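You operate a simulated robot arm through the tools that you are given. There is no shell and no other tool. Be economical: measure what you need, move in short steps, check, and stop when the job is done.

You are at the controls of a simulated robot arm. One attempt, no reset.

## Task
Level the black bracket on the level jig and lock it.
Fine: lever to FREE, turn the white knob till the display reads LEVEL, lever to FIXED.

The check looks at the end state, three seconds after you hand in, the way a careful person would. Anything else that was tipped, shoved, dropped, spilled or broken makes it a failure.

## Robot
A 7-joint arm with a two-finger parallel gripper, fixed in place. Base frame: the origin is at the foot of the arm, x ahead of it, y to its left, z up; the work surface is at about z = 0.8. Readings come in m, degrees, newtons and seconds.
With the tool pointing down near the work surface it reaches from about 0.46 to 0.92 m from the base axis. Its first joint turns from -115.0 to 115.0 degrees. Payload 3.91 kg.
The TCP is the grasp point between the finger pads, 0.03 m short of the fingertips. In the tool frame z runs along the fingers and y along their closing line. The gripper opens to 0.11 m. The fingers are 0.02 m wide and 0.01 m thick; the gripper's body (0.048 by 0.112 m) begins 0.055 m behind the TCP.
Orientation is told as [roll, pitch, yaw] about the base's x, y, z axes, in that order, counted from this pose: with the fingers straight down and closing along the base's y, the tool's x points along the base's -x, its y along +y and its z along -z.

## Interface
- The arm moves only by the tool nudge_tool. Its argument "increments" is a list of rows, each an object (a shift or turn left out is 0, a gripper value left out holds the last) with "offset": the shift along the tool's x, y, z in m, a list of three; "rot": the turn, a rotation vector about the tool's x, y, z in degrees, a list of three; "claw": the closure, from 0 (fully open) to 1 (shut). In form: [{"offset": [dx, dy, dz], "rot": [wx, wy, wz], "claw": claw}, ...]. A call has 1 to 12 rows; each row shifts and turns the commanded pose from where the row before left it, along the tool's axes as they then stand. Each row takes 0.2 s and may step no farther than 0.05 m and 8.6 degrees from the row before; otherwise, or with a gripper value out of range, the whole call is refused. A pose out of reach is approached as far as the arm can. The call stops where the force on the tool passes 40 N (or 10 N more than at its start, if that is more) or the arm is blocked; 0.2 s more then pass. The fingers move at their own pace (about 0.153 m/s each) and stop on an object; they squeeze with about 29 N. The grip force told is the motor's: it shows also when the fingers shut on nothing. Time passes only in rows, and 0.2 s behind the last, so rows that do not move let the fingers close. It gives the time, the measured TCP pose, the force on the tool (base axes), the opening and the grip force at its end, in the units of the frame above (readings bear some noise).
- Cameras (640 x 400 px; columns grow to the right, rows downward): "scene" is fixed at [0.0521, 0.6491, 1.5609]; the picture's right is [-0.61, -0.80, 0.00], its down [-0.58, 0.44, -0.68] and it looks along [0.54, -0.41, -0.73] (base axes); focal length 376 px, centre (320, 200). "wrist" rides on the gripper at [0.072, 0.017, -0.103] in the tool frame; the picture's right is [-0.23, 0.97, 0.00], its down [-0.76, -0.18, -0.62] and it looks along [-0.61, -0.14, 0.78] (tool axes); focal length 222 px, centre (320, 200). There is no depth. A picture from a camera that has moved, and an enlarged one, comes with that camera's place and axes in the base frame and with its lens.
- camera(camera): a new picture of that camera. It takes no simulated time.
- move_column(by): slides the trunk up (or, below 0, down) by that many m; the arm rides with it, the base frame stays. It gives what a move gives, with no picture.
- enlarge(camera, box): a new picture of the part [left, top, right, bottom] of that camera's present view, enlarged. It takes no simulated time.
- sign_off(): hands the job in; it is judged then, once.

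Work in short steps. Places have to be worked out from the pictures, the camera data and where the tool is seen: move nearer, look again, correct. Check each grasp and each placing, and mend what went wrong. You have 120 turns and 64 pictures in all, those below and enlarged ones among them. Open the gripper and draw the arm clear of the work before you hand the job in, unless the task says otherwise; then end with one line.

The tools are called after ">>>" as a command line: name --argument value ..., lists and objects as JSON in quotes. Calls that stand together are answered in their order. nudge_tool: Moves the arm, as the interface text tells. Its arguments: {"type":"object","properties":{"increments":{"type":"array","items":{"type":"object","properties":{"offset":{"type":"array","items":{"type":"number"}},"rot":{"type":"array","items":{"type":"number"}},"claw":{"type":"number"}}}}},"required":["increments"]} The other tools are called the same way: move_column (by) slides the trunk up or down; camera (camera) takes a picture; enlarge (camera, box) takes an enlarged picture of a part of a camera's view; sign_off () hands the job in.

At the start:

```text
time_s: 0.0
tcp_pos: [0.5747, 0.3379, 1.1381]
ee_rot: [0.0, 0.0, 0.0]
force: [0.1, -0.9, 0.0]
finger_gap: 0.1101
finger_force: 0.1
trunk travel left (down, up): [-0.75, 0.24]
```

scene: 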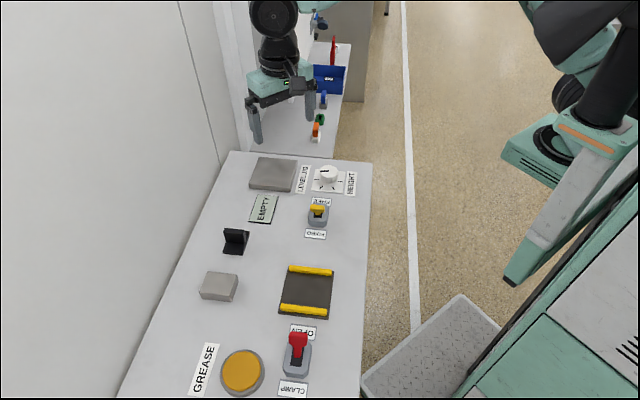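
wrist: 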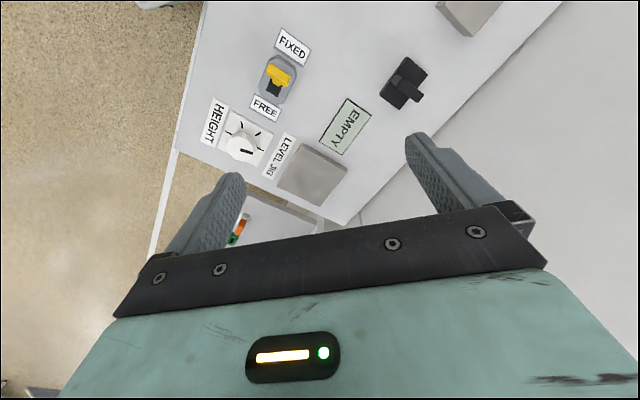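

The display reads EMPTY, so the bracket has to be put on the jig first. I'll look closely at the parts before moving.

>>> enlarge --camera "scene" --box '[200, 140, 380, 260]'

>>> enlarge --camera "wrist" --box '[180, 10, 460, 210]'

```text
3.33 times, centred on (290, 200) of scene
camera zoom: at [0.0521, 0.6491, 1.5609], right [-0.61, -0.8, 0.0], down [-0.58, 0.44, -0.68], along [0.54, -0.41, -0.73], focal length 1253 px, centre (420, 200)
```

zoom: 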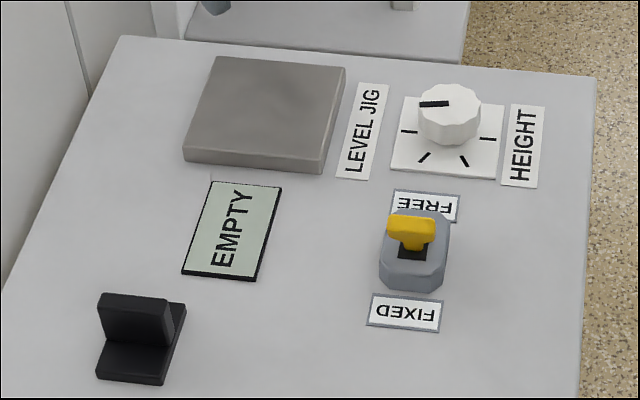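

```text
2.00 times, centred on (320, 110) of wrist
camera zoom: at [0.5037, 0.354, 1.2399], right [0.23, 0.97, 0.0], down [0.76, -0.18, 0.62], along [0.61, -0.14, -0.78], focal length 444 px, centre (320, 380)
```

zoom: 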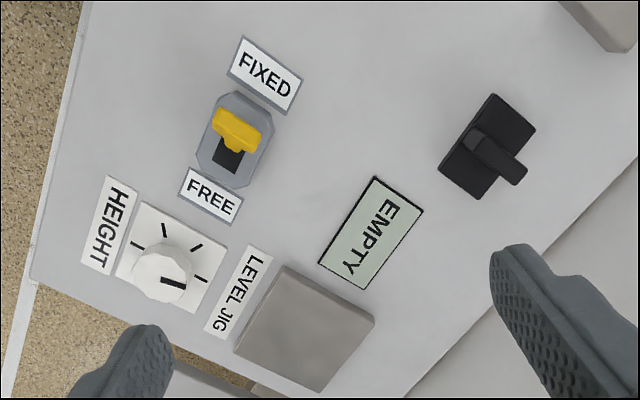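

I read the bracket as an inverted T at about (0.63, 0.476). Its wall runs across a base whose long axis lies near −43°. The jig plate is at about (0.77, 0.27). I'll move above the bracket with yaw +45 and look again.

>>> nudge_tool --increments '[{"offset": [-0.0135, 0.0345, 0.03], "claw": 0}, {"offset": [-0.0135, 0.0345, 0.03]}, {"offset": [-0.0135, 0.0345, 0.03]}, {"offset": [-0.0135, 0.0345, 0.03]}, {"rot": [0, 0, -7.5]}, {"rot": [0, 0, -7.5]}, {"rot": [0, 0, -7.5]}, {"rot": [0, 0, -7.5]}, {"rot": [0, 0, -7.5]}, {"rot": [0, 0, -7.5]}, {}]'

>>> camera --camera "wrist"

>>> camera --camera "scene"

```text
time_s: 2.4
tcp_pos: [0.6277, 0.4766, 1.0166]
ee_rot: [0.0, 0.0, 45.0]
force: [0.4, 0.0, 0.6]
finger_gap: 0.1099
finger_force: 0.2
trunk travel left (down, up): [-0.75, 0.24]
```

```text
59 pictures are left
camera wrist: at [0.5668, 0.4357, 1.1199], right [-0.53, 0.85, 0.0], down [0.66, 0.41, 0.62], along [0.53, 0.33, -0.78], focal length 222 px, centre (320, 200)
```

wrist: 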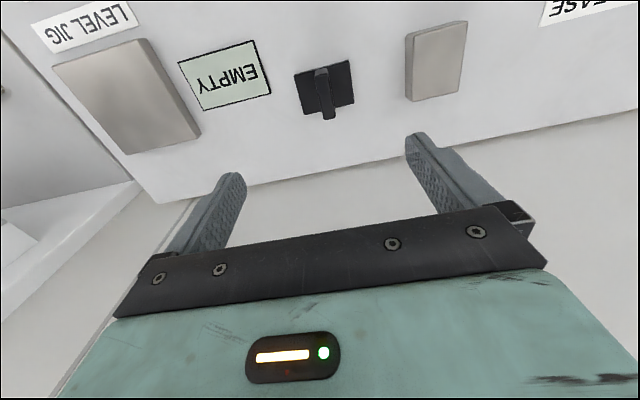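

```text
58 pictures are left
```

scene: 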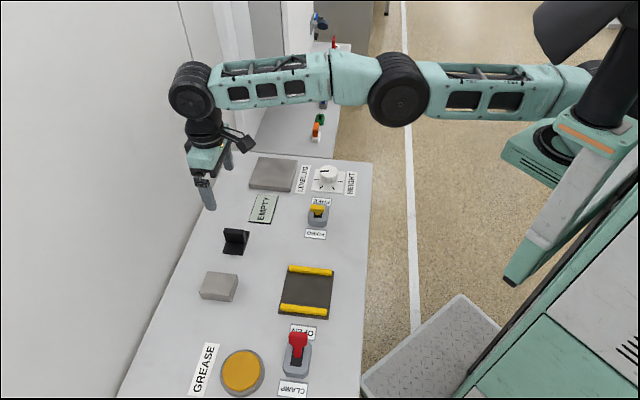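

The wrist view puts the bracket at about (0.622, 0.477), which agrees with my estimate. I'll descend to 0.93 and zoom in to fine-align.

>>> nudge_tool --increments '[{"offset": [0, 0, 0.043]}, {"offset": [0, 0, 0.043]}, {}]'

>>> enlarge --camera "wrist" --box '[160, 40, 480, 240]'

>>> enlarge --camera "scene" --box '[160, 170, 300, 270]'

```text
time_s: 3.2
tcp_pos: [0.6289, 0.476, 0.9312]
ee_rot: [0.0, 0.0, 45.0]
force: [-0.3, 0.2, 0.4]
finger_gap: 0.1102
finger_force: 0.0
trunk travel left (down, up): [-0.75, 0.24]
```

```text
2.00 times, centred on (320, 140) of wrist
camera zoom: at [0.5664, 0.4362, 1.0344], right [-0.53, 0.85, 0.0], down [0.66, 0.41, 0.62], along [0.53, 0.33, -0.78], focal length 444 px, centre (320, 320)
```

zoom: 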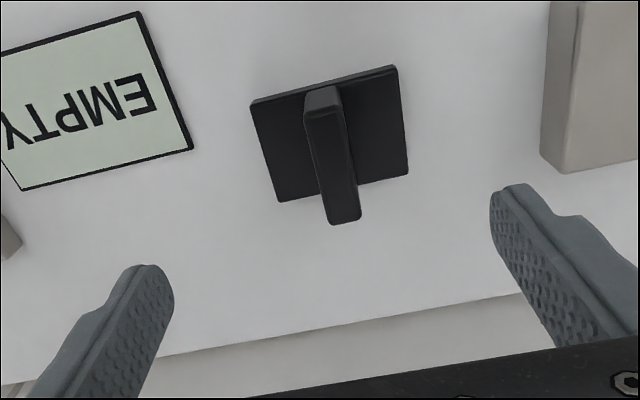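

```text
4.00 times, centred on (230, 220) of scene
camera zoom: at [0.0521, 0.6491, 1.5609], right [-0.61, -0.8, 0.0], down [-0.58, 0.44, -0.68], along [0.54, -0.41, -0.73], focal length 1504 px, centre (680, 120)
```

zoom: 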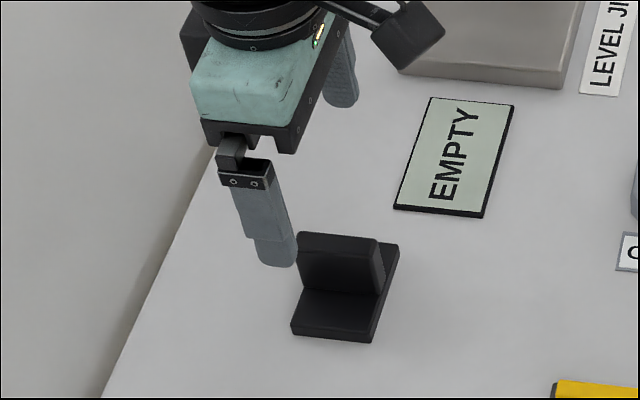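

The bracket centre works out at about (0.621, 0.477), yaw about 44, base roughly 0.069 × 0.050 and wall about 0.05 high. I'll narrow the fingers a bit to stay clear of the display, then lower to TCP z≈0.85 around the wall.

>>> nudge_tool --increments '[{"offset": [0.0042, 0.0057, 0], "rot": [0, 0, 1.0], "claw": 0.25}, {"offset": [0, 0, 0.027]}, {"offset": [0, 0, 0.027]}, {"offset": [0, 0, 0.027]}, {}]'

>>> camera --camera "wrist"

>>> enlarge --camera "scene" --box '[160, 170, 300, 270]'

```text
time_s: 4.4
tcp_pos: [0.6191, 0.4722, 0.8517]
ee_rot: [0.0, 0.0, 44.0]
force: [0.4, -0.3, 0.0]
finger_gap: 0.0825
finger_force: 0.1
out of reach, approached as far as the arm can: row 4
trunk travel left (down, up): [-0.75, 0.24]
```

```text
55 pictures are left
camera wrist: at [0.5562, 0.4336, 0.9538], right [-0.51, 0.86, 0.0], down [0.67, 0.4, 0.62], along [0.54, 0.32, -0.78], focal length 222 px, centre (320, 200)
```

wrist: 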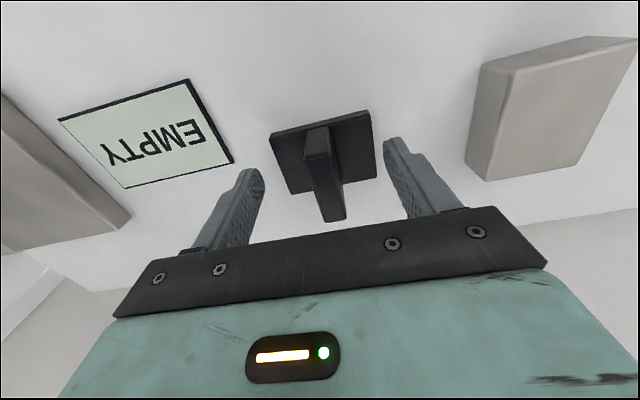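

```text
4.00 times, centred on (230, 220) of scene
camera zoom: at [0.0521, 0.6491, 1.5609], right [-0.61, -0.8, 0.0], down [-0.58, 0.44, -0.68], along [0.54, -0.41, -0.73], focal length 1504 px, centre (680, 120)
```

zoom: 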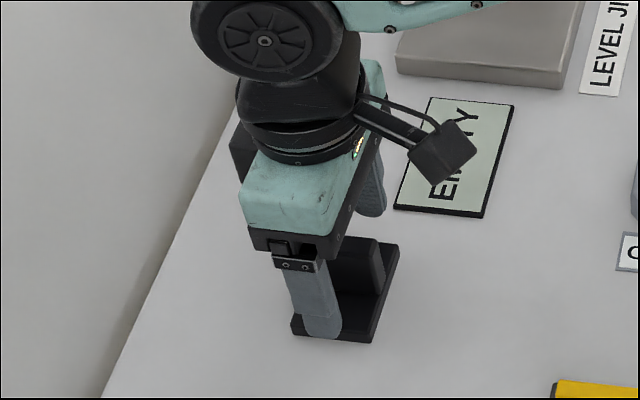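

The fingers straddle the wall, about 5 mm off centre along it, which is fine. Closing.

>>> nudge_tool --increments '[{"claw": 1}, {}, {}, {}]'

>>> camera --camera "wrist"

```text
time_s: 5.4
tcp_pos: [0.6189, 0.4721, 0.8523]
ee_rot: [0.0, 0.0, 44.1]
force: [0.6, -0.8, 0.4]
finger_gap: 0.0158
finger_force: 29.1
trunk travel left (down, up): [-0.75, 0.24]
```

```text
53 pictures are left
camera wrist: at [0.5562, 0.4336, 0.9541], right [-0.51, 0.86, 0.0], down [0.67, 0.4, 0.62], along [0.53, 0.32, -0.78], focal length 222 px, centre (320, 200)
```

wrist: 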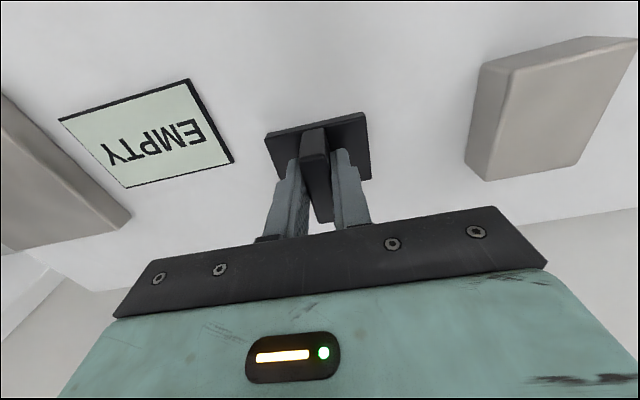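

The wall is gripped, with a gap of 15.8 mm and a force of 29 N. That pose was at the reach limit, so I'll lift well up and then lower the trunk to give the arm more reach.

>>> nudge_tool --increments '[{"offset": [0, 0, -0.03]}, {"offset": [0, 0, -0.04]}, {"offset": [0, 0, -0.04]}, {"offset": [0, 0, -0.04]}, {"offset": [0, 0, -0.04]}, {}]'

>>> move_column --by -0.1

>>> camera --camera "wrist"

>>> camera --camera "scene"

```text
time_s: 6.8
tcp_pos: [0.618, 0.4742, 1.0416]
ee_rot: [0.0, -0.1, 44.0]
force: [-0.6, -0.4, -1.5]
finger_gap: 0.0156
finger_force: 28.5
trunk travel left (down, up): [-0.75, 0.24]
```

```text
time_s: 8.1
tcp_pos: [0.6185, 0.4739, 0.9412]
ee_rot: [0.0, 0.0, 44.0]
force: [0.0, -0.6, -2.1]
finger_gap: 0.0155
finger_force: 29.3
trunk travel left (down, up): [-0.65, 0.34]
```

```text
52 pictures are left
camera wrist: at [0.5561, 0.4345, 1.0438], right [-0.51, 0.86, 0.0], down [0.67, 0.4, 0.62], along [0.53, 0.32, -0.78], focal length 222 px, centre (320, 200)
```

wrist: 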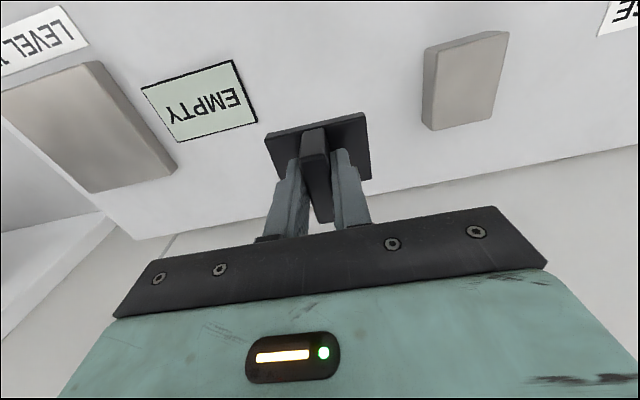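

```text
51 pictures are left
```

scene: 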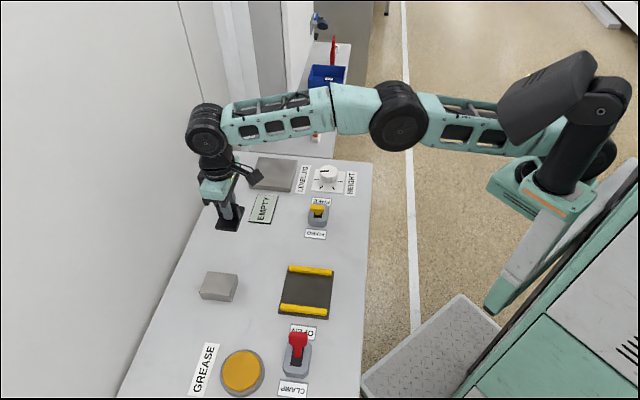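

Bracket is held upright and clear of the table. Both cameras put the jig centre at about (0.760, 0.275), so I'll carry it over there at the present height.

>>> nudge_tool --increments '[{"offset": [0.0068, -0.0405, -0.003]}, {"offset": [0.0068, -0.0405, -0.003]}, {"offset": [0.0068, -0.0405, -0.003]}, {"offset": [0.0068, -0.0405, 0]}, {"offset": [0.0068, -0.0405, 0]}, {"offset": [0.0068, -0.0405, 0]}, {"rot": [0, 0, -1]}, {}]'

>>> camera --camera "wrist"

>>> enlarge --camera "scene" --box '[200, 120, 380, 240]'

```text
time_s: 9.9
tcp_pos: [0.7583, 0.2696, 0.9502]
ee_rot: [0.0, 0.0, 45.1]
force: [0.6, -0.5, -2.2]
finger_gap: 0.0156
finger_force: 29.6
trunk travel left (down, up): [-0.65, 0.34]
```

```text
50 pictures are left
camera wrist: at [0.6965, 0.2301, 1.0523], right [-0.53, 0.85, 0.0], down [0.66, 0.41, 0.62], along [0.53, 0.33, -0.78], focal length 222 px, centre (320, 200)
```

wrist: 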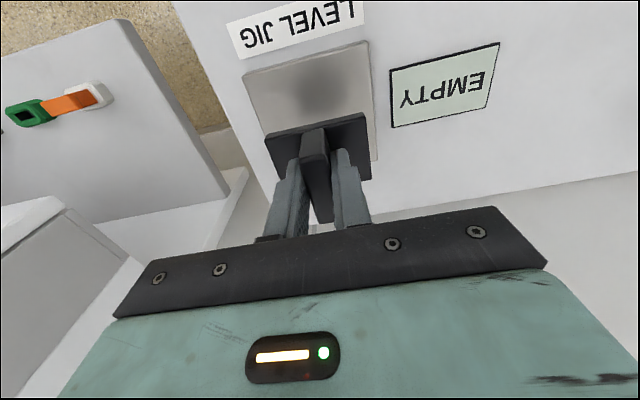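

```text
3.33 times, centred on (290, 180) of scene
camera zoom: at [0.0521, 0.6491, 1.5609], right [-0.61, -0.8, 0.0], down [-0.58, 0.44, -0.68], along [0.54, -0.41, -0.73], focal length 1253 px, centre (420, 267)
```

zoom: 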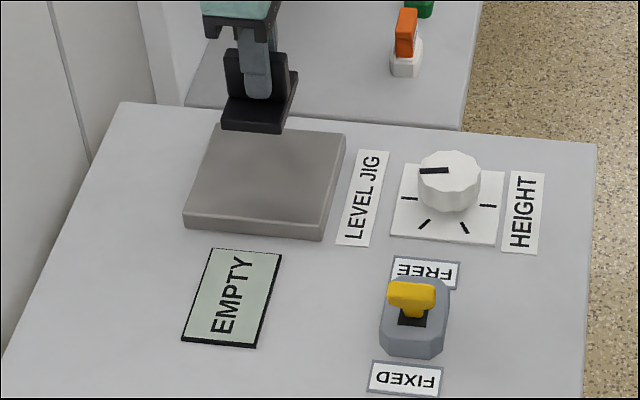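

The bracket is centred over the jig within a few mm. I'll lower it to just above the expected contact height, TCP about 0.87.

>>> nudge_tool --increments '[{"offset": [0, 0, 0.03]}, {"offset": [0, 0, 0.025]}, {"offset": [0, 0, 0.012]}, {}]'

>>> enlarge --camera "scene" --box '[230, 120, 350, 200]'

```text
time_s: 10.9
tcp_pos: [0.7565, 0.2697, 0.882]
ee_rot: [0.0, 0.1, 45.0]
force: [-0.2, 0.2, -2.0]
finger_gap: 0.0158
finger_force: 28.4
trunk travel left (down, up): [-0.65, 0.34]
```

```text
5.00 times, centred on (290, 160) of scene
camera zoom: at [0.0521, 0.6491, 1.5609], right [-0.61, -0.8, 0.0], down [-0.58, 0.44, -0.68], along [0.54, -0.41, -0.73], focal length 1880 px, centre (470, 400)
```

zoom: 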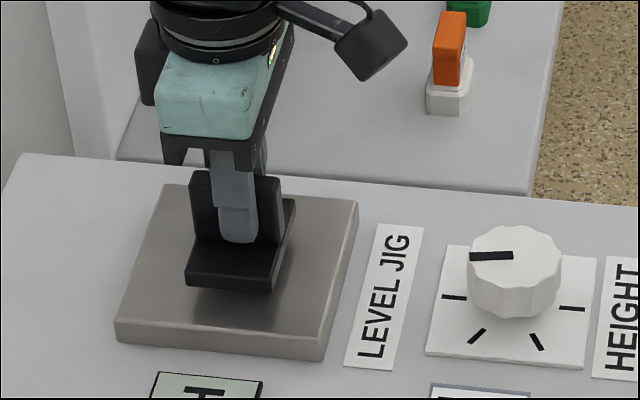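

Still hovering, shadow close. I'll lower in small steps and watch the force.

>>> nudge_tool --increments '[{"offset": [0, 0, 0.003]}, {"offset": [0, 0, 0.003]}, {"offset": [0, 0, 0.002]}, {}]'

```text
time_s: 11.9
tcp_pos: [0.7585, 0.2697, 0.8742]
ee_rot: [0.0, 0.0, 45.0]
force: [0.2, 0.2, -1.6]
finger_gap: 0.0157
finger_force: 29.6
trunk travel left (down, up): [-0.65, 0.34]
```

No contact yet, so I'll keep lowering in 1.5 mm steps.

>>> nudge_tool --increments '[{"offset": [0, 0, 0.0015]}, {"offset": [0, 0, 0.0015]}, {}]'

>>> enlarge --camera "scene" --box '[230, 120, 350, 200]'

```text
time_s: 12.7
tcp_pos: [0.7581, 0.2693, 0.8712]
ee_rot: [0.1, 0.0, 45.0]
force: [-0.7, -0.4, -2.1]
finger_gap: 0.0159
finger_force: 28.8
trunk travel left (down, up): [-0.65, 0.34]
```

```text
5.00 times, centred on (290, 160) of scene
camera zoom: at [0.0521, 0.6491, 1.5609], right [-0.61, -0.8, 0.0], down [-0.58, 0.44, -0.68], along [0.54, -0.41, -0.73], focal length 1880 px, centre (470, 400)
```

zoom: 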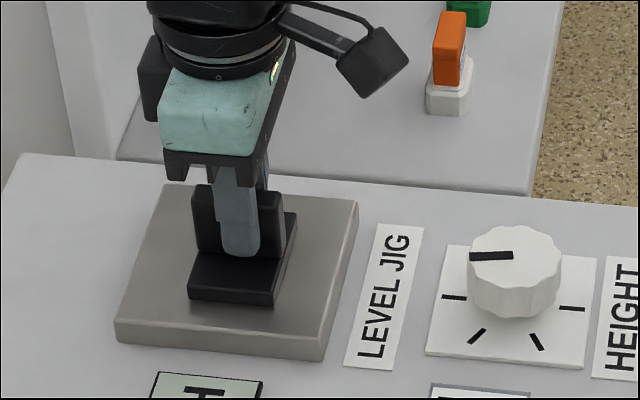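

Very near the plate now. A few more small steps until contact.

>>> nudge_tool --increments '[{"offset": [0, 0, 0.0012]}, {"offset": [0, 0, 0.0012]}, {}]'

```text
time_s: 13.5
tcp_pos: [0.7587, 0.27, 0.8697]
ee_rot: [0.0, -0.2, 45.0]
force: [-2.1, -0.9, 13.3]
finger_gap: 0.0156
finger_force: 28.9
trunk travel left (down, up): [-0.65, 0.34]
```

Contact with 13 N up. I'll back off by a hair, release and retreat upward.

>>> nudge_tool --increments '[{"offset": [0, 0, -0.0006]}, {"claw": 0.5}, {}, {}, {"offset": [0, 0, -0.03]}, {"offset": [0, 0, -0.04]}, {"offset": [0, 0, -0.04]}, {}]'

>>> enlarge --camera "scene" --box '[200, 130, 380, 250]'

>>> camera --camera "wrist"

```text
time_s: 15.3
tcp_pos: [0.7567, 0.2708, 0.9797]
ee_rot: [0.0, 0.0, 45.0]
force: [1.1, 0.3, 0.4]
finger_gap: 0.0551
finger_force: 0.0
trunk travel left (down, up): [-0.65, 0.34]
```

```text
3.33 times, centred on (290, 190) of scene
camera zoom: at [0.0521, 0.6491, 1.5609], right [-0.61, -0.8, 0.0], down [-0.58, 0.44, -0.68], along [0.54, -0.41, -0.73], focal length 1253 px, centre (420, 233)
```

zoom: 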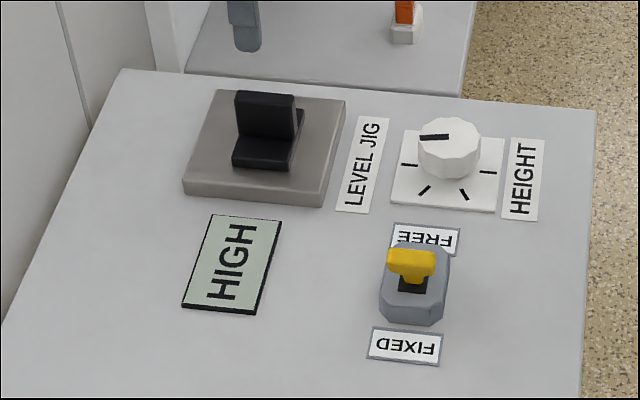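

```text
45 pictures are left
camera wrist: at [0.6957, 0.2316, 1.083], right [-0.53, 0.85, 0.0], down [0.66, 0.41, 0.62], along [0.53, 0.33, -0.78], focal length 222 px, centre (320, 200)
```

wrist: 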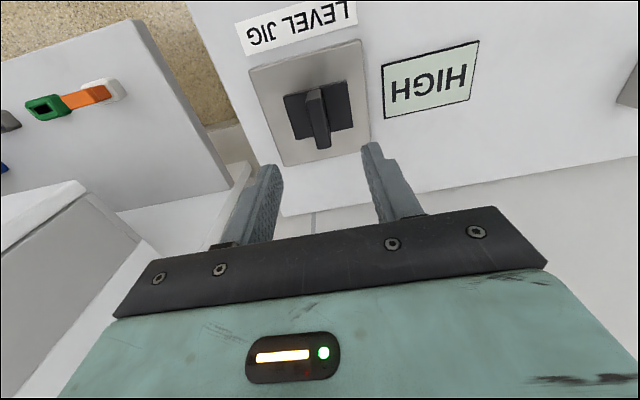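

The bracket sits centred and upright on the jig, and the display now reads HIGH. Next I'll move over to the lever, near (0.565, 0.265), for a close look.

>>> nudge_tool --increments '[{"offset": [0.035, 0.033, 0]}, {"offset": [0.035, 0.033, 0]}, {"offset": [0.035, 0.033, 0]}, {"offset": [0.035, 0.033, 0]}, {}]'

>>> enlarge --camera "wrist" --box '[160, 20, 480, 220]'

>>> enlarge --camera "scene" --box '[260, 150, 380, 230]'

```text
time_s: 16.5
tcp_pos: [0.564, 0.2652, 0.9793]
ee_rot: [-0.1, 0.0, 45.0]
force: [0.6, 0.7, -0.4]
finger_gap: 0.055
finger_force: 0.0
trunk travel left (down, up): [-0.65, 0.34]
```

```text
2.00 times, centred on (320, 120) of wrist
camera zoom: at [0.5028, 0.2247, 1.0826], right [-0.53, 0.85, 0.0], down [0.66, 0.41, 0.62], along [0.53, 0.33, -0.78], focal length 444 px, centre (320, 360)
```

zoom: 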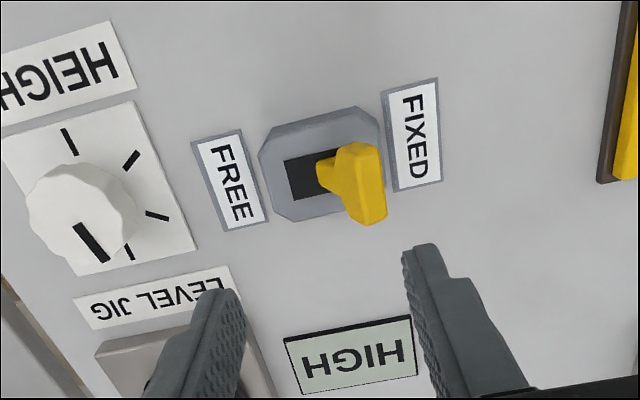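

```text
5.00 times, centred on (320, 190) of scene
camera zoom: at [0.0521, 0.6491, 1.5609], right [-0.61, -0.8, 0.0], down [-0.58, 0.44, -0.68], along [0.54, -0.41, -0.73], focal length 1880 px, centre (320, 250)
```

zoom: 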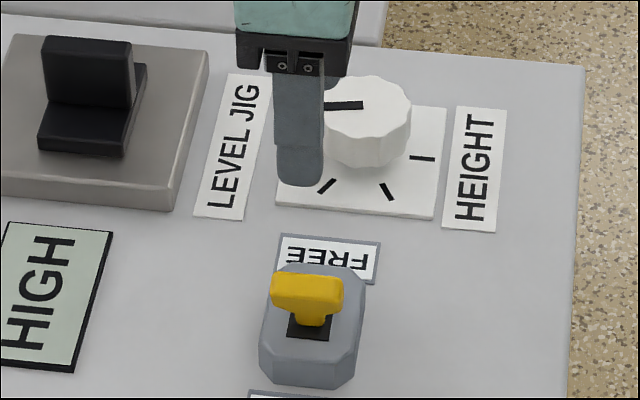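

The lever is at FIXED. Its T-handle is at about (0.553, 0.277, 0.855). I'll straddle it with the fingers ahead and behind along its swing, without gripping.

>>> nudge_tool --increments '[{"offset": [-0.0007, 0.0163, 0]}, {"offset": [0, 0, 0.04]}, {"offset": [0, 0, 0.03]}, {}]'

>>> enlarge --camera "wrist" --box '[160, 20, 480, 220]'

>>> enlarge --camera "scene" --box '[260, 160, 380, 240]'

```text
time_s: 17.5
tcp_pos: [0.5546, 0.2758, 0.91]
ee_rot: [0.0, 0.0, 45.1]
force: [0.5, 0.1, -0.4]
finger_gap: 0.0552
finger_force: 0.0
trunk travel left (down, up): [-0.65, 0.34]
```

```text
2.00 times, centred on (320, 120) of wrist
camera zoom: at [0.4927, 0.2364, 1.0131], right [-0.53, 0.85, 0.0], down [0.66, 0.41, 0.62], along [0.53, 0.33, -0.78], focal length 444 px, centre (320, 360)
```

zoom: 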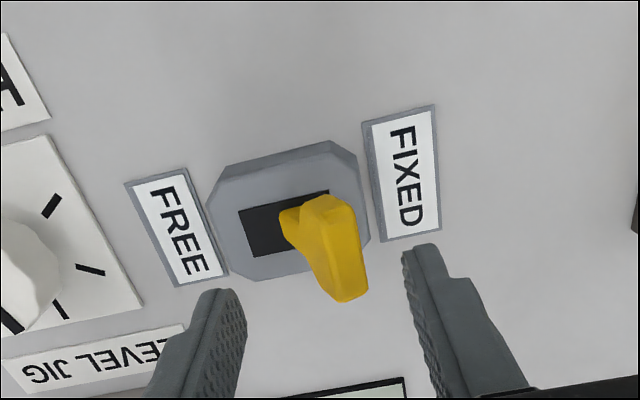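

```text
5.00 times, centred on (320, 200) of scene
camera zoom: at [0.0521, 0.6491, 1.5609], right [-0.61, -0.8, 0.0], down [-0.58, 0.44, -0.68], along [0.54, -0.41, -0.73], focal length 1880 px, centre (320, 200)
```

zoom: 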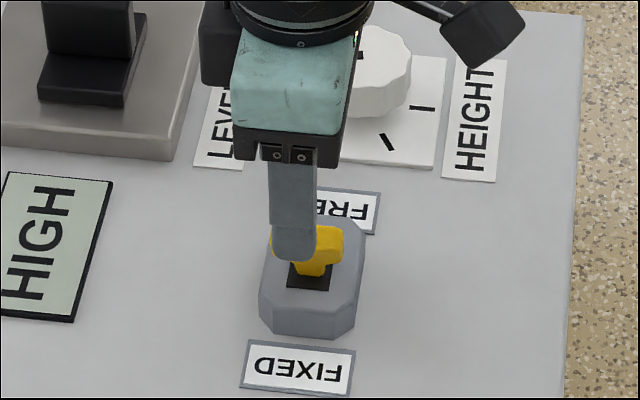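

The handle is between the fingers and centred along the swing. I'll shift 6 mm sideways and lower to TCP 0.872.

>>> nudge_tool --increments '[{"offset": [0.006, 0, 0]}, {"offset": [0, 0, 0.02]}, {"offset": [0, 0, 0.018]}, {}]'

>>> enlarge --camera "wrist" --box '[160, 20, 480, 220]'

>>> enlarge --camera "scene" --box '[260, 160, 380, 240]'

```text
time_s: 18.5
tcp_pos: [0.5501, 0.2724, 0.872]
ee_rot: [-0.1, 0.0, 45.0]
force: [0.3, 0.6, -0.3]
finger_gap: 0.0549
finger_force: 0.0
trunk travel left (down, up): [-0.65, 0.34]
```

```text
2.00 times, centred on (320, 120) of wrist
camera zoom: at [0.4881, 0.2325, 0.9755], right [-0.53, 0.85, 0.0], down [0.66, 0.41, 0.62], along [0.53, 0.33, -0.78], focal length 444 px, centre (320, 360)
```

zoom: 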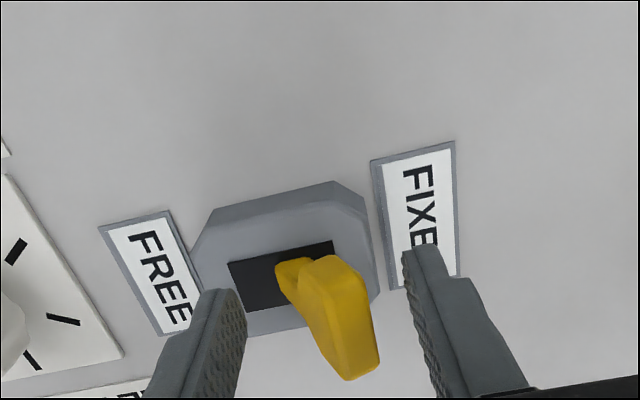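

```text
5.00 times, centred on (320, 200) of scene
camera zoom: at [0.0521, 0.6491, 1.5609], right [-0.61, -0.8, 0.0], down [-0.58, 0.44, -0.68], along [0.54, -0.41, -0.73], focal length 1880 px, centre (320, 200)
```

zoom: 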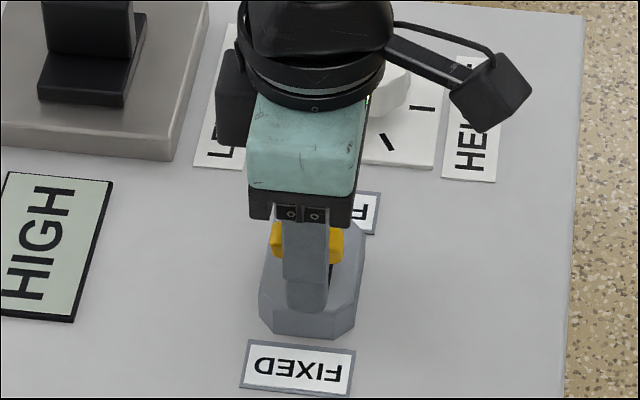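

The handle is straddled with the fingertips above the body. I'll push toward FREE along tool −y in small steps.

>>> nudge_tool --increments '[{"offset": [0, -0.01, 0]}, {"offset": [0, -0.01, 0]}, {"offset": [0, -0.01, 0]}, {"offset": [0, -0.01, 0]}, {"offset": [0, -0.008, 0]}, {}]'

>>> enlarge --camera "wrist" --box '[160, 20, 480, 220]'

```text
time_s: 19.9
tcp_pos: [0.5824, 0.2401, 0.8725]
ee_rot: [0.1, -0.1, 45.2]
force: [-5.3, 4.2, 0.6]
finger_gap: 0.0583
finger_force: 3.5
trunk travel left (down, up): [-0.65, 0.34]
```

```text
2.00 times, centred on (320, 120) of wrist
camera zoom: at [0.5217, 0.1992, 0.9753], right [-0.53, 0.85, 0.0], down [0.66, 0.41, 0.62], along [0.53, 0.33, -0.78], focal length 444 px, centre (320, 360)
```

zoom: 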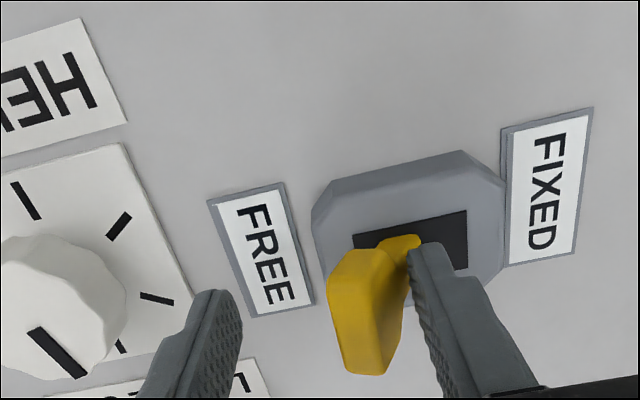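

The handle has swung to the FREE side. I'll back off and rise to check that it stays there.

>>> nudge_tool --increments '[{"offset": [0, -0.003, 0]}, {"offset": [0, 0.012, 0]}, {"offset": [0, 0.012, -0.01]}, {"offset": [0, 0, -0.04]}, {"offset": [0, 0, -0.04]}, {}]'

>>> enlarge --camera "wrist" --box '[160, 20, 480, 220]'

>>> enlarge --camera "scene" --box '[230, 140, 380, 240]'

```text
time_s: 21.3
tcp_pos: [0.5699, 0.2516, 0.963]
ee_rot: [0.0, 0.0, 45.0]
force: [-0.2, 0.2, 0.8]
finger_gap: 0.0548
finger_force: 0.1
trunk travel left (down, up): [-0.65, 0.34]
```

```text
2.00 times, centred on (320, 120) of wrist
camera zoom: at [0.5086, 0.2129, 1.0656], right [-0.53, 0.85, 0.0], down [0.66, 0.41, 0.62], along [0.53, 0.33, -0.78], focal length 444 px, centre (320, 360)
```

zoom: 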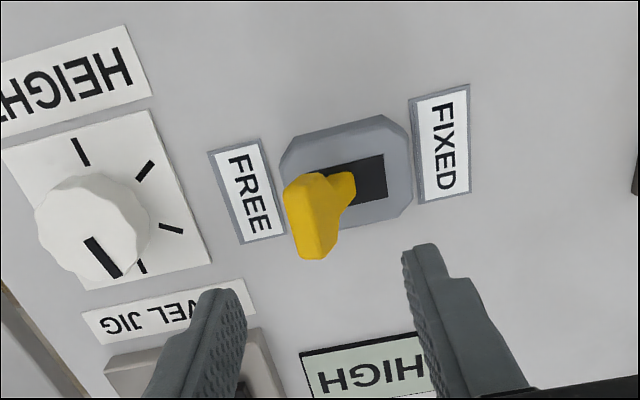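

```text
4.00 times, centred on (305, 190) of scene
camera zoom: at [0.0521, 0.6491, 1.5609], right [-0.61, -0.8, 0.0], down [-0.58, 0.44, -0.68], along [0.54, -0.41, -0.73], focal length 1504 px, centre (380, 240)
```

zoom: 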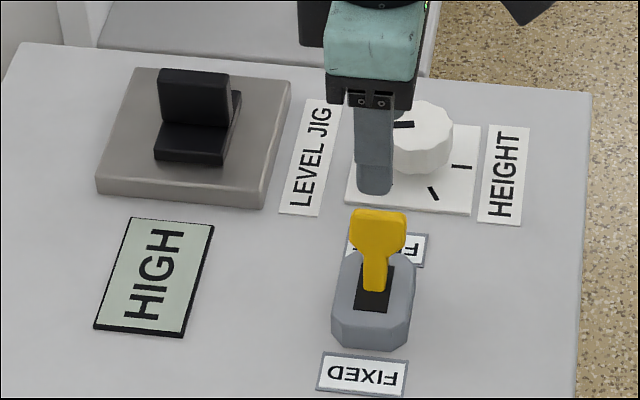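

The lever stays at FREE. I estimate the knob at about (0.646, 0.159) with its top near 0.845. I'll move above it, opened wide.

>>> nudge_tool --increments '[{"offset": [0.004, -0.0397, 0], "claw": 0.2}, {"offset": [0.004, -0.0397, 0]}, {"offset": [0.004, -0.0397, 0]}, {}]'

>>> enlarge --camera "wrist" --box '[160, 20, 480, 220]'

>>> enlarge --camera "scene" --box '[230, 120, 380, 220]'

```text
time_s: 22.3
tcp_pos: [0.6449, 0.1607, 0.9623]
ee_rot: [0.0, 0.1, 45.0]
force: [0.2, 0.8, -0.5]
finger_gap: 0.0878
finger_force: 0.1
trunk travel left (down, up): [-0.65, 0.34]
```

```text
2.00 times, centred on (320, 120) of wrist
camera zoom: at [0.583, 0.1209, 1.0653], right [-0.53, 0.85, 0.0], down [0.66, 0.41, 0.62], along [0.53, 0.33, -0.78], focal length 444 px, centre (320, 360)
```

zoom: 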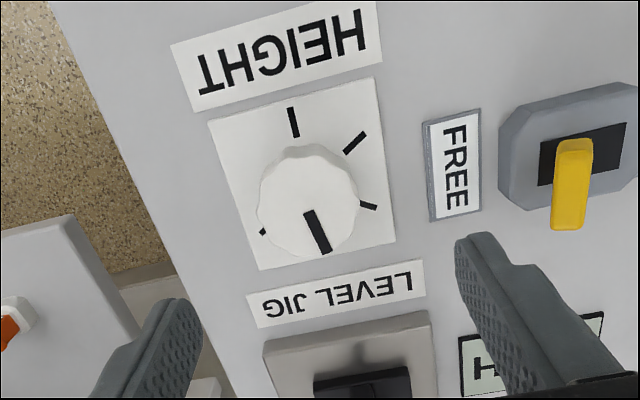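

```text
4.00 times, centred on (305, 170) of scene
camera zoom: at [0.0521, 0.6491, 1.5609], right [-0.61, -0.8, 0.0], down [-0.58, 0.44, -0.68], along [0.54, -0.41, -0.73], focal length 1504 px, centre (380, 320)
```

zoom: 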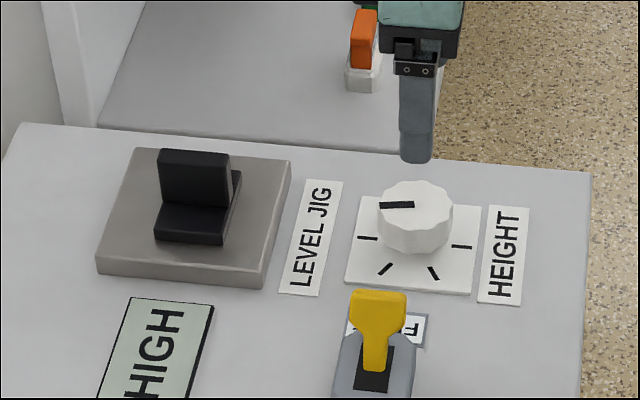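

The knob is about 7 mm further in x than I had it, near (0.652, 0.160). I'll correct and descend partway to verify the centring.

>>> nudge_tool --increments '[{"offset": [-0.005, -0.005, 0.03]}, {"offset": [0, 0, 0.03]}, {}]'

>>> enlarge --camera "wrist" --box '[160, 60, 480, 260]'

>>> enlarge --camera "scene" --box '[270, 120, 390, 200]'

```text
time_s: 23.1
tcp_pos: [0.652, 0.1595, 0.9023]
ee_rot: [-0.1, 0.0, 45.0]
force: [-0.4, -0.8, 0.7]
finger_gap: 0.0878
finger_force: 0.0
trunk travel left (down, up): [-0.65, 0.34]
```

```text
2.00 times, centred on (320, 160) of wrist
camera zoom: at [0.5903, 0.1209, 1.0053], right [-0.53, 0.85, 0.0], down [0.66, 0.41, 0.62], along [0.53, 0.33, -0.78], focal length 444 px, centre (320, 280)
```

zoom: 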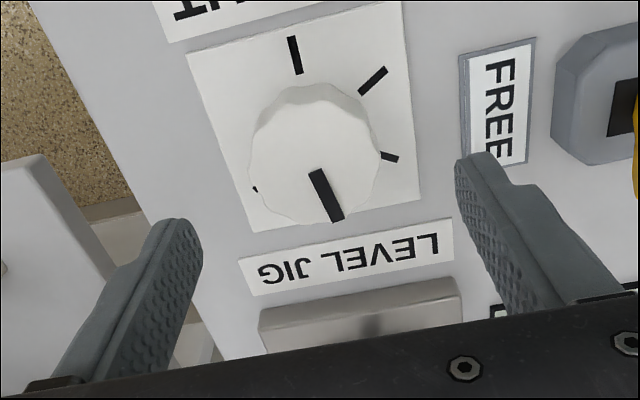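

```text
5.00 times, centred on (330, 160) of scene
camera zoom: at [0.0521, 0.6491, 1.5609], right [-0.61, -0.8, 0.0], down [-0.58, 0.44, -0.68], along [0.54, -0.41, -0.73], focal length 1880 px, centre (270, 400)
```

zoom: 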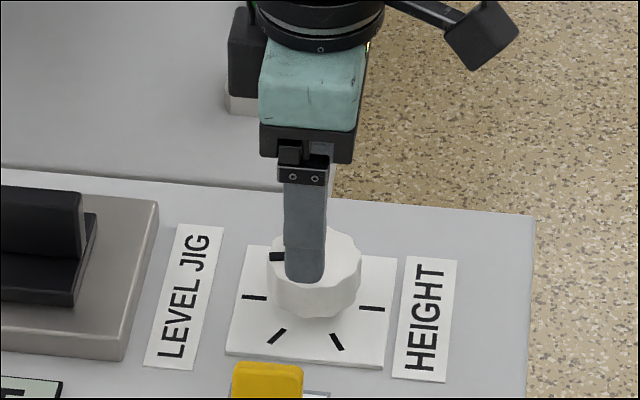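

It is centred within 2 mm. I'll lower to TCP 0.848 and close on the knob.

>>> nudge_tool --increments '[{"offset": [0.001, -0.0014, 0.027]}, {"offset": [0, 0, 0.027]}, {}, {"claw": 1}, {}, {}, {}]'

>>> camera --camera "wrist"

>>> camera --camera "scene"

```text
time_s: 24.7
tcp_pos: [0.6521, 0.1576, 0.8482]
ee_rot: [0.1, 0.0, 45.1]
force: [8.2, -7.7, -4.4]
finger_gap: 0.0508
finger_force: 44.8
trunk travel left (down, up): [-0.65, 0.34]
```

```text
31 pictures are left
camera wrist: at [0.5913, 0.1186, 0.9508], right [-0.53, 0.85, 0.0], down [0.66, 0.41, 0.62], along [0.53, 0.33, -0.78], focal length 222 px, centre (320, 200)
```

wrist: 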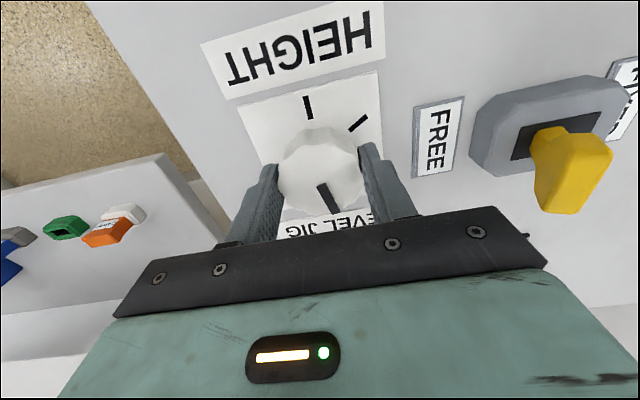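

```text
30 pictures are left
```

scene: 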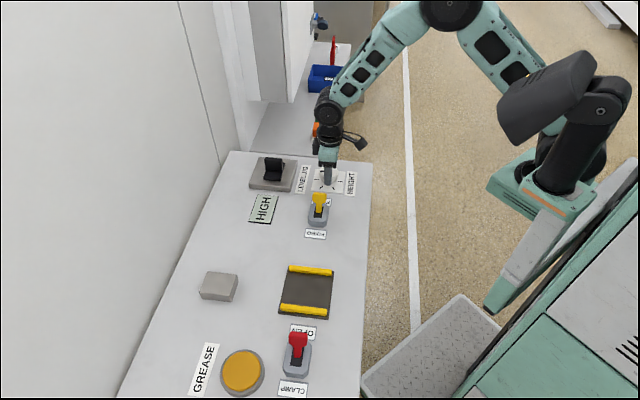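

The knob is gripped (gap 50.8 mm) with a small side load, so I'll ease that. Then I'll turn 24° counter-clockwise seen from above and read the display.

>>> nudge_tool --increments '[{"offset": [0, -0.001, 0]}, {"rot": [0, 0, -6]}, {"rot": [0, 0, -6]}, {"rot": [0, 0, -6]}, {"rot": [0, 0, -6]}, {}]'

>>> enlarge --camera "scene" --box '[230, 130, 380, 230]'

```text
time_s: 26.1
tcp_pos: [0.6529, 0.1576, 0.8484]
ee_rot: [0.0, -0.1, 69.1]
force: [11.2, -4.5, 1.1]
finger_gap: 0.0507
finger_force: 44.2
trunk travel left (down, up): [-0.65, 0.34]
```

```text
4.00 times, centred on (305, 180) of scene
camera zoom: at [0.0521, 0.6491, 1.5609], right [-0.61, -0.8, 0.0], down [-0.58, 0.44, -0.68], along [0.54, -0.41, -0.73], focal length 1504 px, centre (380, 280)
```

zoom: 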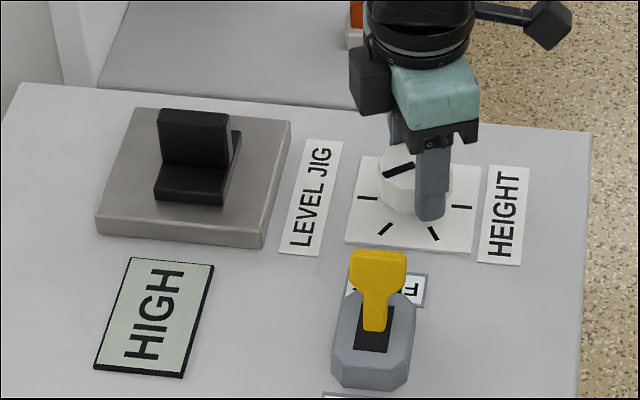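

The knob turns with the gripper and the display still reads HIGH. I'll zoom on the jig as a height baseline, turn another 30°, and compare.

>>> enlarge --camera "scene" --box '[240, 145, 312, 193]'

>>> nudge_tool --increments '[{"offset": [0, -0.001, 0]}, {"rot": [0, 0, -6]}, {"rot": [0, 0, -6]}, {"rot": [0, 0, -6]}, {"rot": [0, 0, -6]}, {"rot": [0, 0, -6]}, {}]'

>>> enlarge --camera "scene" --box '[240, 145, 312, 193]'

>>> enlarge --camera "scene" --box '[230, 130, 380, 230]'

```text
8.33 times, centred on (276, 169) of scene
camera zoom: at [0.0521, 0.6491, 1.5609], right [-0.61, -0.8, 0.0], down [-0.58, 0.44, -0.68], along [0.54, -0.41, -0.73], focal length 3133 px, centre (687, 458)
```

zoom: 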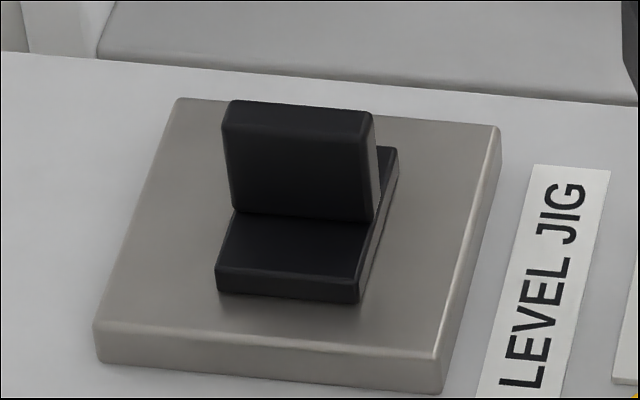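

```text
time_s: 27.7
tcp_pos: [0.6542, 0.157, 0.848]
ee_rot: [0.0, 0.0, 99.1]
force: [7.7, 0.5, 2.8]
finger_gap: 0.0507
finger_force: 45.0
trunk travel left (down, up): [-0.65, 0.34]
```

```text
8.33 times, centred on (276, 169) of scene
camera zoom: at [0.0521, 0.6491, 1.5609], right [-0.61, -0.8, 0.0], down [-0.58, 0.44, -0.68], along [0.54, -0.41, -0.73], focal length 3133 px, centre (687, 458)
```

zoom: 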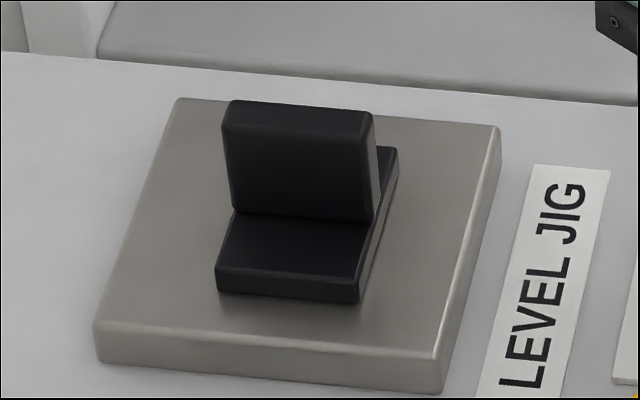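

```text
4.00 times, centred on (305, 180) of scene
camera zoom: at [0.0521, 0.6491, 1.5609], right [-0.61, -0.8, 0.0], down [-0.58, 0.44, -0.68], along [0.54, -0.41, -0.73], focal length 1504 px, centre (380, 280)
```

zoom: 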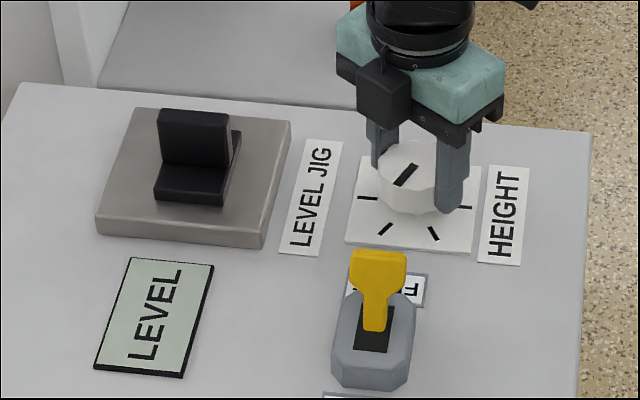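

The display reads LEVEL. I'll turn 4° more to see whether this is well inside the band.

>>> nudge_tool --increments '[{"rot": [0, 0, -4]}, {}, {}]'

>>> enlarge --camera "scene" --box '[230, 130, 380, 230]'

```text
time_s: 28.5
tcp_pos: [0.654, 0.1585, 0.8473]
ee_rot: [-0.1, 0.0, 103.0]
force: [9.5, 1.1, 1.3]
finger_gap: 0.0507
finger_force: 44.7
trunk travel left (down, up): [-0.65, 0.34]
```

```text
4.00 times, centred on (305, 180) of scene
camera zoom: at [0.0521, 0.6491, 1.5609], right [-0.61, -0.8, 0.0], down [-0.58, 0.44, -0.68], along [0.54, -0.41, -0.73], focal length 1504 px, centre (380, 280)
```

zoom: 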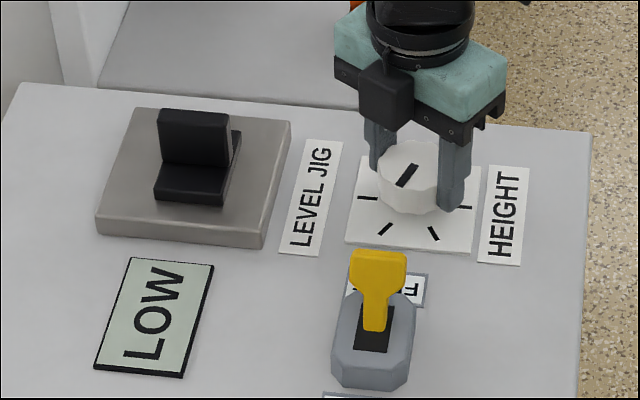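

That reads LOW, so the band's edge is between 99° and 103°. I'll turn back 6° to 97° and check.

>>> nudge_tool --increments '[{"rot": [0, 0, 6]}, {}, {}]'

>>> enlarge --camera "scene" --box '[230, 130, 380, 230]'

```text
time_s: 29.3
tcp_pos: [0.6548, 0.157, 0.8476]
ee_rot: [-0.1, 0.0, 97.0]
force: [7.0, 4.3, 3.2]
finger_gap: 0.0505
finger_force: 45.4
trunk travel left (down, up): [-0.65, 0.34]
```

```text
4.00 times, centred on (305, 180) of scene
camera zoom: at [0.0521, 0.6491, 1.5609], right [-0.61, -0.8, 0.0], down [-0.58, 0.44, -0.68], along [0.54, -0.41, -0.73], focal length 1504 px, centre (380, 280)
```

zoom: 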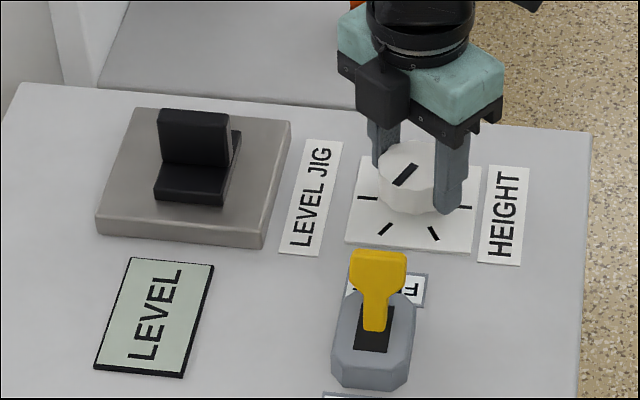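

LEVEL at 97°. One more probe at 94° will tell me where the middle of the band is.

>>> nudge_tool --increments '[{"rot": [0, 0, 3]}, {}, {}]'

>>> enlarge --camera "scene" --box '[230, 130, 380, 230]'

```text
time_s: 30.1
tcp_pos: [0.6542, 0.1581, 0.8484]
ee_rot: [0.0, 0.0, 94.0]
force: [5.6, 4.4, 4.0]
finger_gap: 0.0508
finger_force: 44.6
trunk travel left (down, up): [-0.65, 0.34]
```

```text
4.00 times, centred on (305, 180) of scene
camera zoom: at [0.0521, 0.6491, 1.5609], right [-0.61, -0.8, 0.0], down [-0.58, 0.44, -0.68], along [0.54, -0.41, -0.73], focal length 1504 px, centre (380, 280)
```

zoom: 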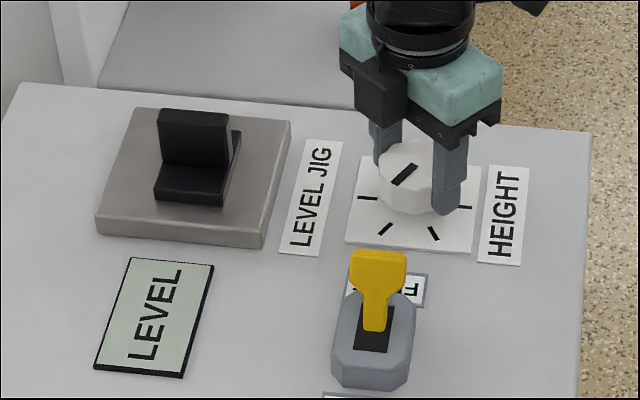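

LEVEL holds from about 94° to 99°. I'll set about 96°, then release and rise.

>>> nudge_tool --increments '[{"rot": [0, 0, -2]}, {}, {"claw": 0.2}, {}, {}, {"offset": [0, 0, -0.03]}, {"offset": [0, 0, -0.04]}, {"offset": [0, 0, -0.04]}, {}]'

>>> enlarge --camera "scene" --box '[230, 130, 380, 230]'

```text
time_s: 32.1
tcp_pos: [0.655, 0.1579, 0.9592]
ee_rot: [0.0, 0.0, 95.9]
force: [-0.1, 0.1, 0.2]
finger_gap: 0.088
finger_force: 0.0
trunk travel left (down, up): [-0.65, 0.34]
```

```text
4.00 times, centred on (305, 180) of scene
camera zoom: at [0.0521, 0.6491, 1.5609], right [-0.61, -0.8, 0.0], down [-0.58, 0.44, -0.68], along [0.54, -0.41, -0.73], focal length 1504 px, centre (380, 280)
```

zoom: 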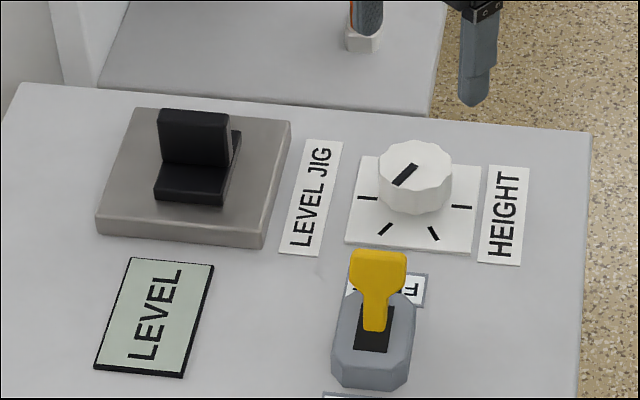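

LEVEL holds after release. Next I'll rotate back to yaw 45 and move above the lever handle's FREE position, about (0.572, 0.2505).

>>> nudge_tool --increments '[{"rot": [0, 0, 8.5], "claw": 0.5}, {"rot": [0, 0, 8.5]}, {"rot": [0, 0, 8.5]}, {"rot": [0, 0, 8.5]}, {"rot": [0, 0, 8.5]}, {"rot": [0, 0, 8.4]}, {"offset": [-0.0022, 0.0414, 0]}, {"offset": [-0.0022, 0.0414, 0]}, {"offset": [-0.0023, 0.0413, 0]}, {"offset": [0, 0, 0.03]}, {}]'

>>> enlarge --camera "wrist" --box '[160, 40, 480, 240]'

>>> enlarge --camera "scene" --box '[230, 140, 380, 240]'

```text
time_s: 34.5
tcp_pos: [0.5706, 0.2498, 0.9286]
ee_rot: [0.1, 0.0, 45.1]
force: [-0.2, 0.6, 0.3]
finger_gap: 0.055
finger_force: 0.0
trunk travel left (down, up): [-0.65, 0.34]
```

```text
2.00 times, centred on (320, 140) of wrist
camera zoom: at [0.5092, 0.2094, 1.0309], right [-0.53, 0.85, 0.0], down [0.66, 0.41, 0.62], along [0.53, 0.33, -0.78], focal length 444 px, centre (320, 320)
```

zoom: 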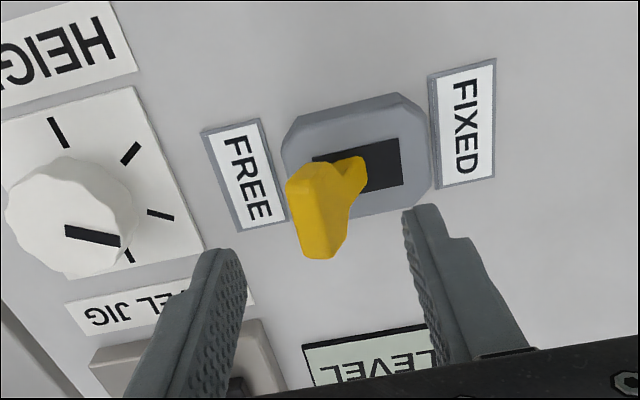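

```text
4.00 times, centred on (305, 190) of scene
camera zoom: at [0.0521, 0.6491, 1.5609], right [-0.61, -0.8, 0.0], down [-0.58, 0.44, -0.68], along [0.54, -0.41, -0.73], focal length 1504 px, centre (380, 240)
```

zoom: 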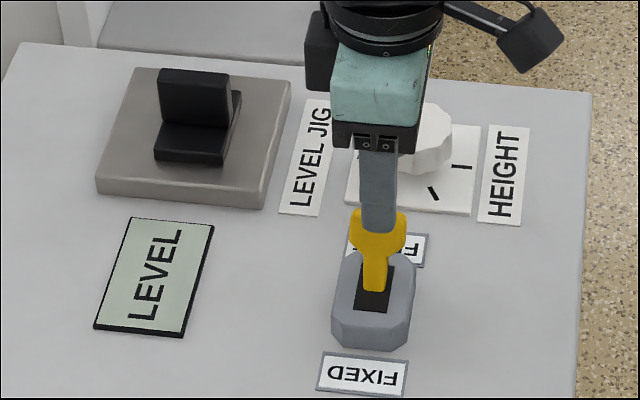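

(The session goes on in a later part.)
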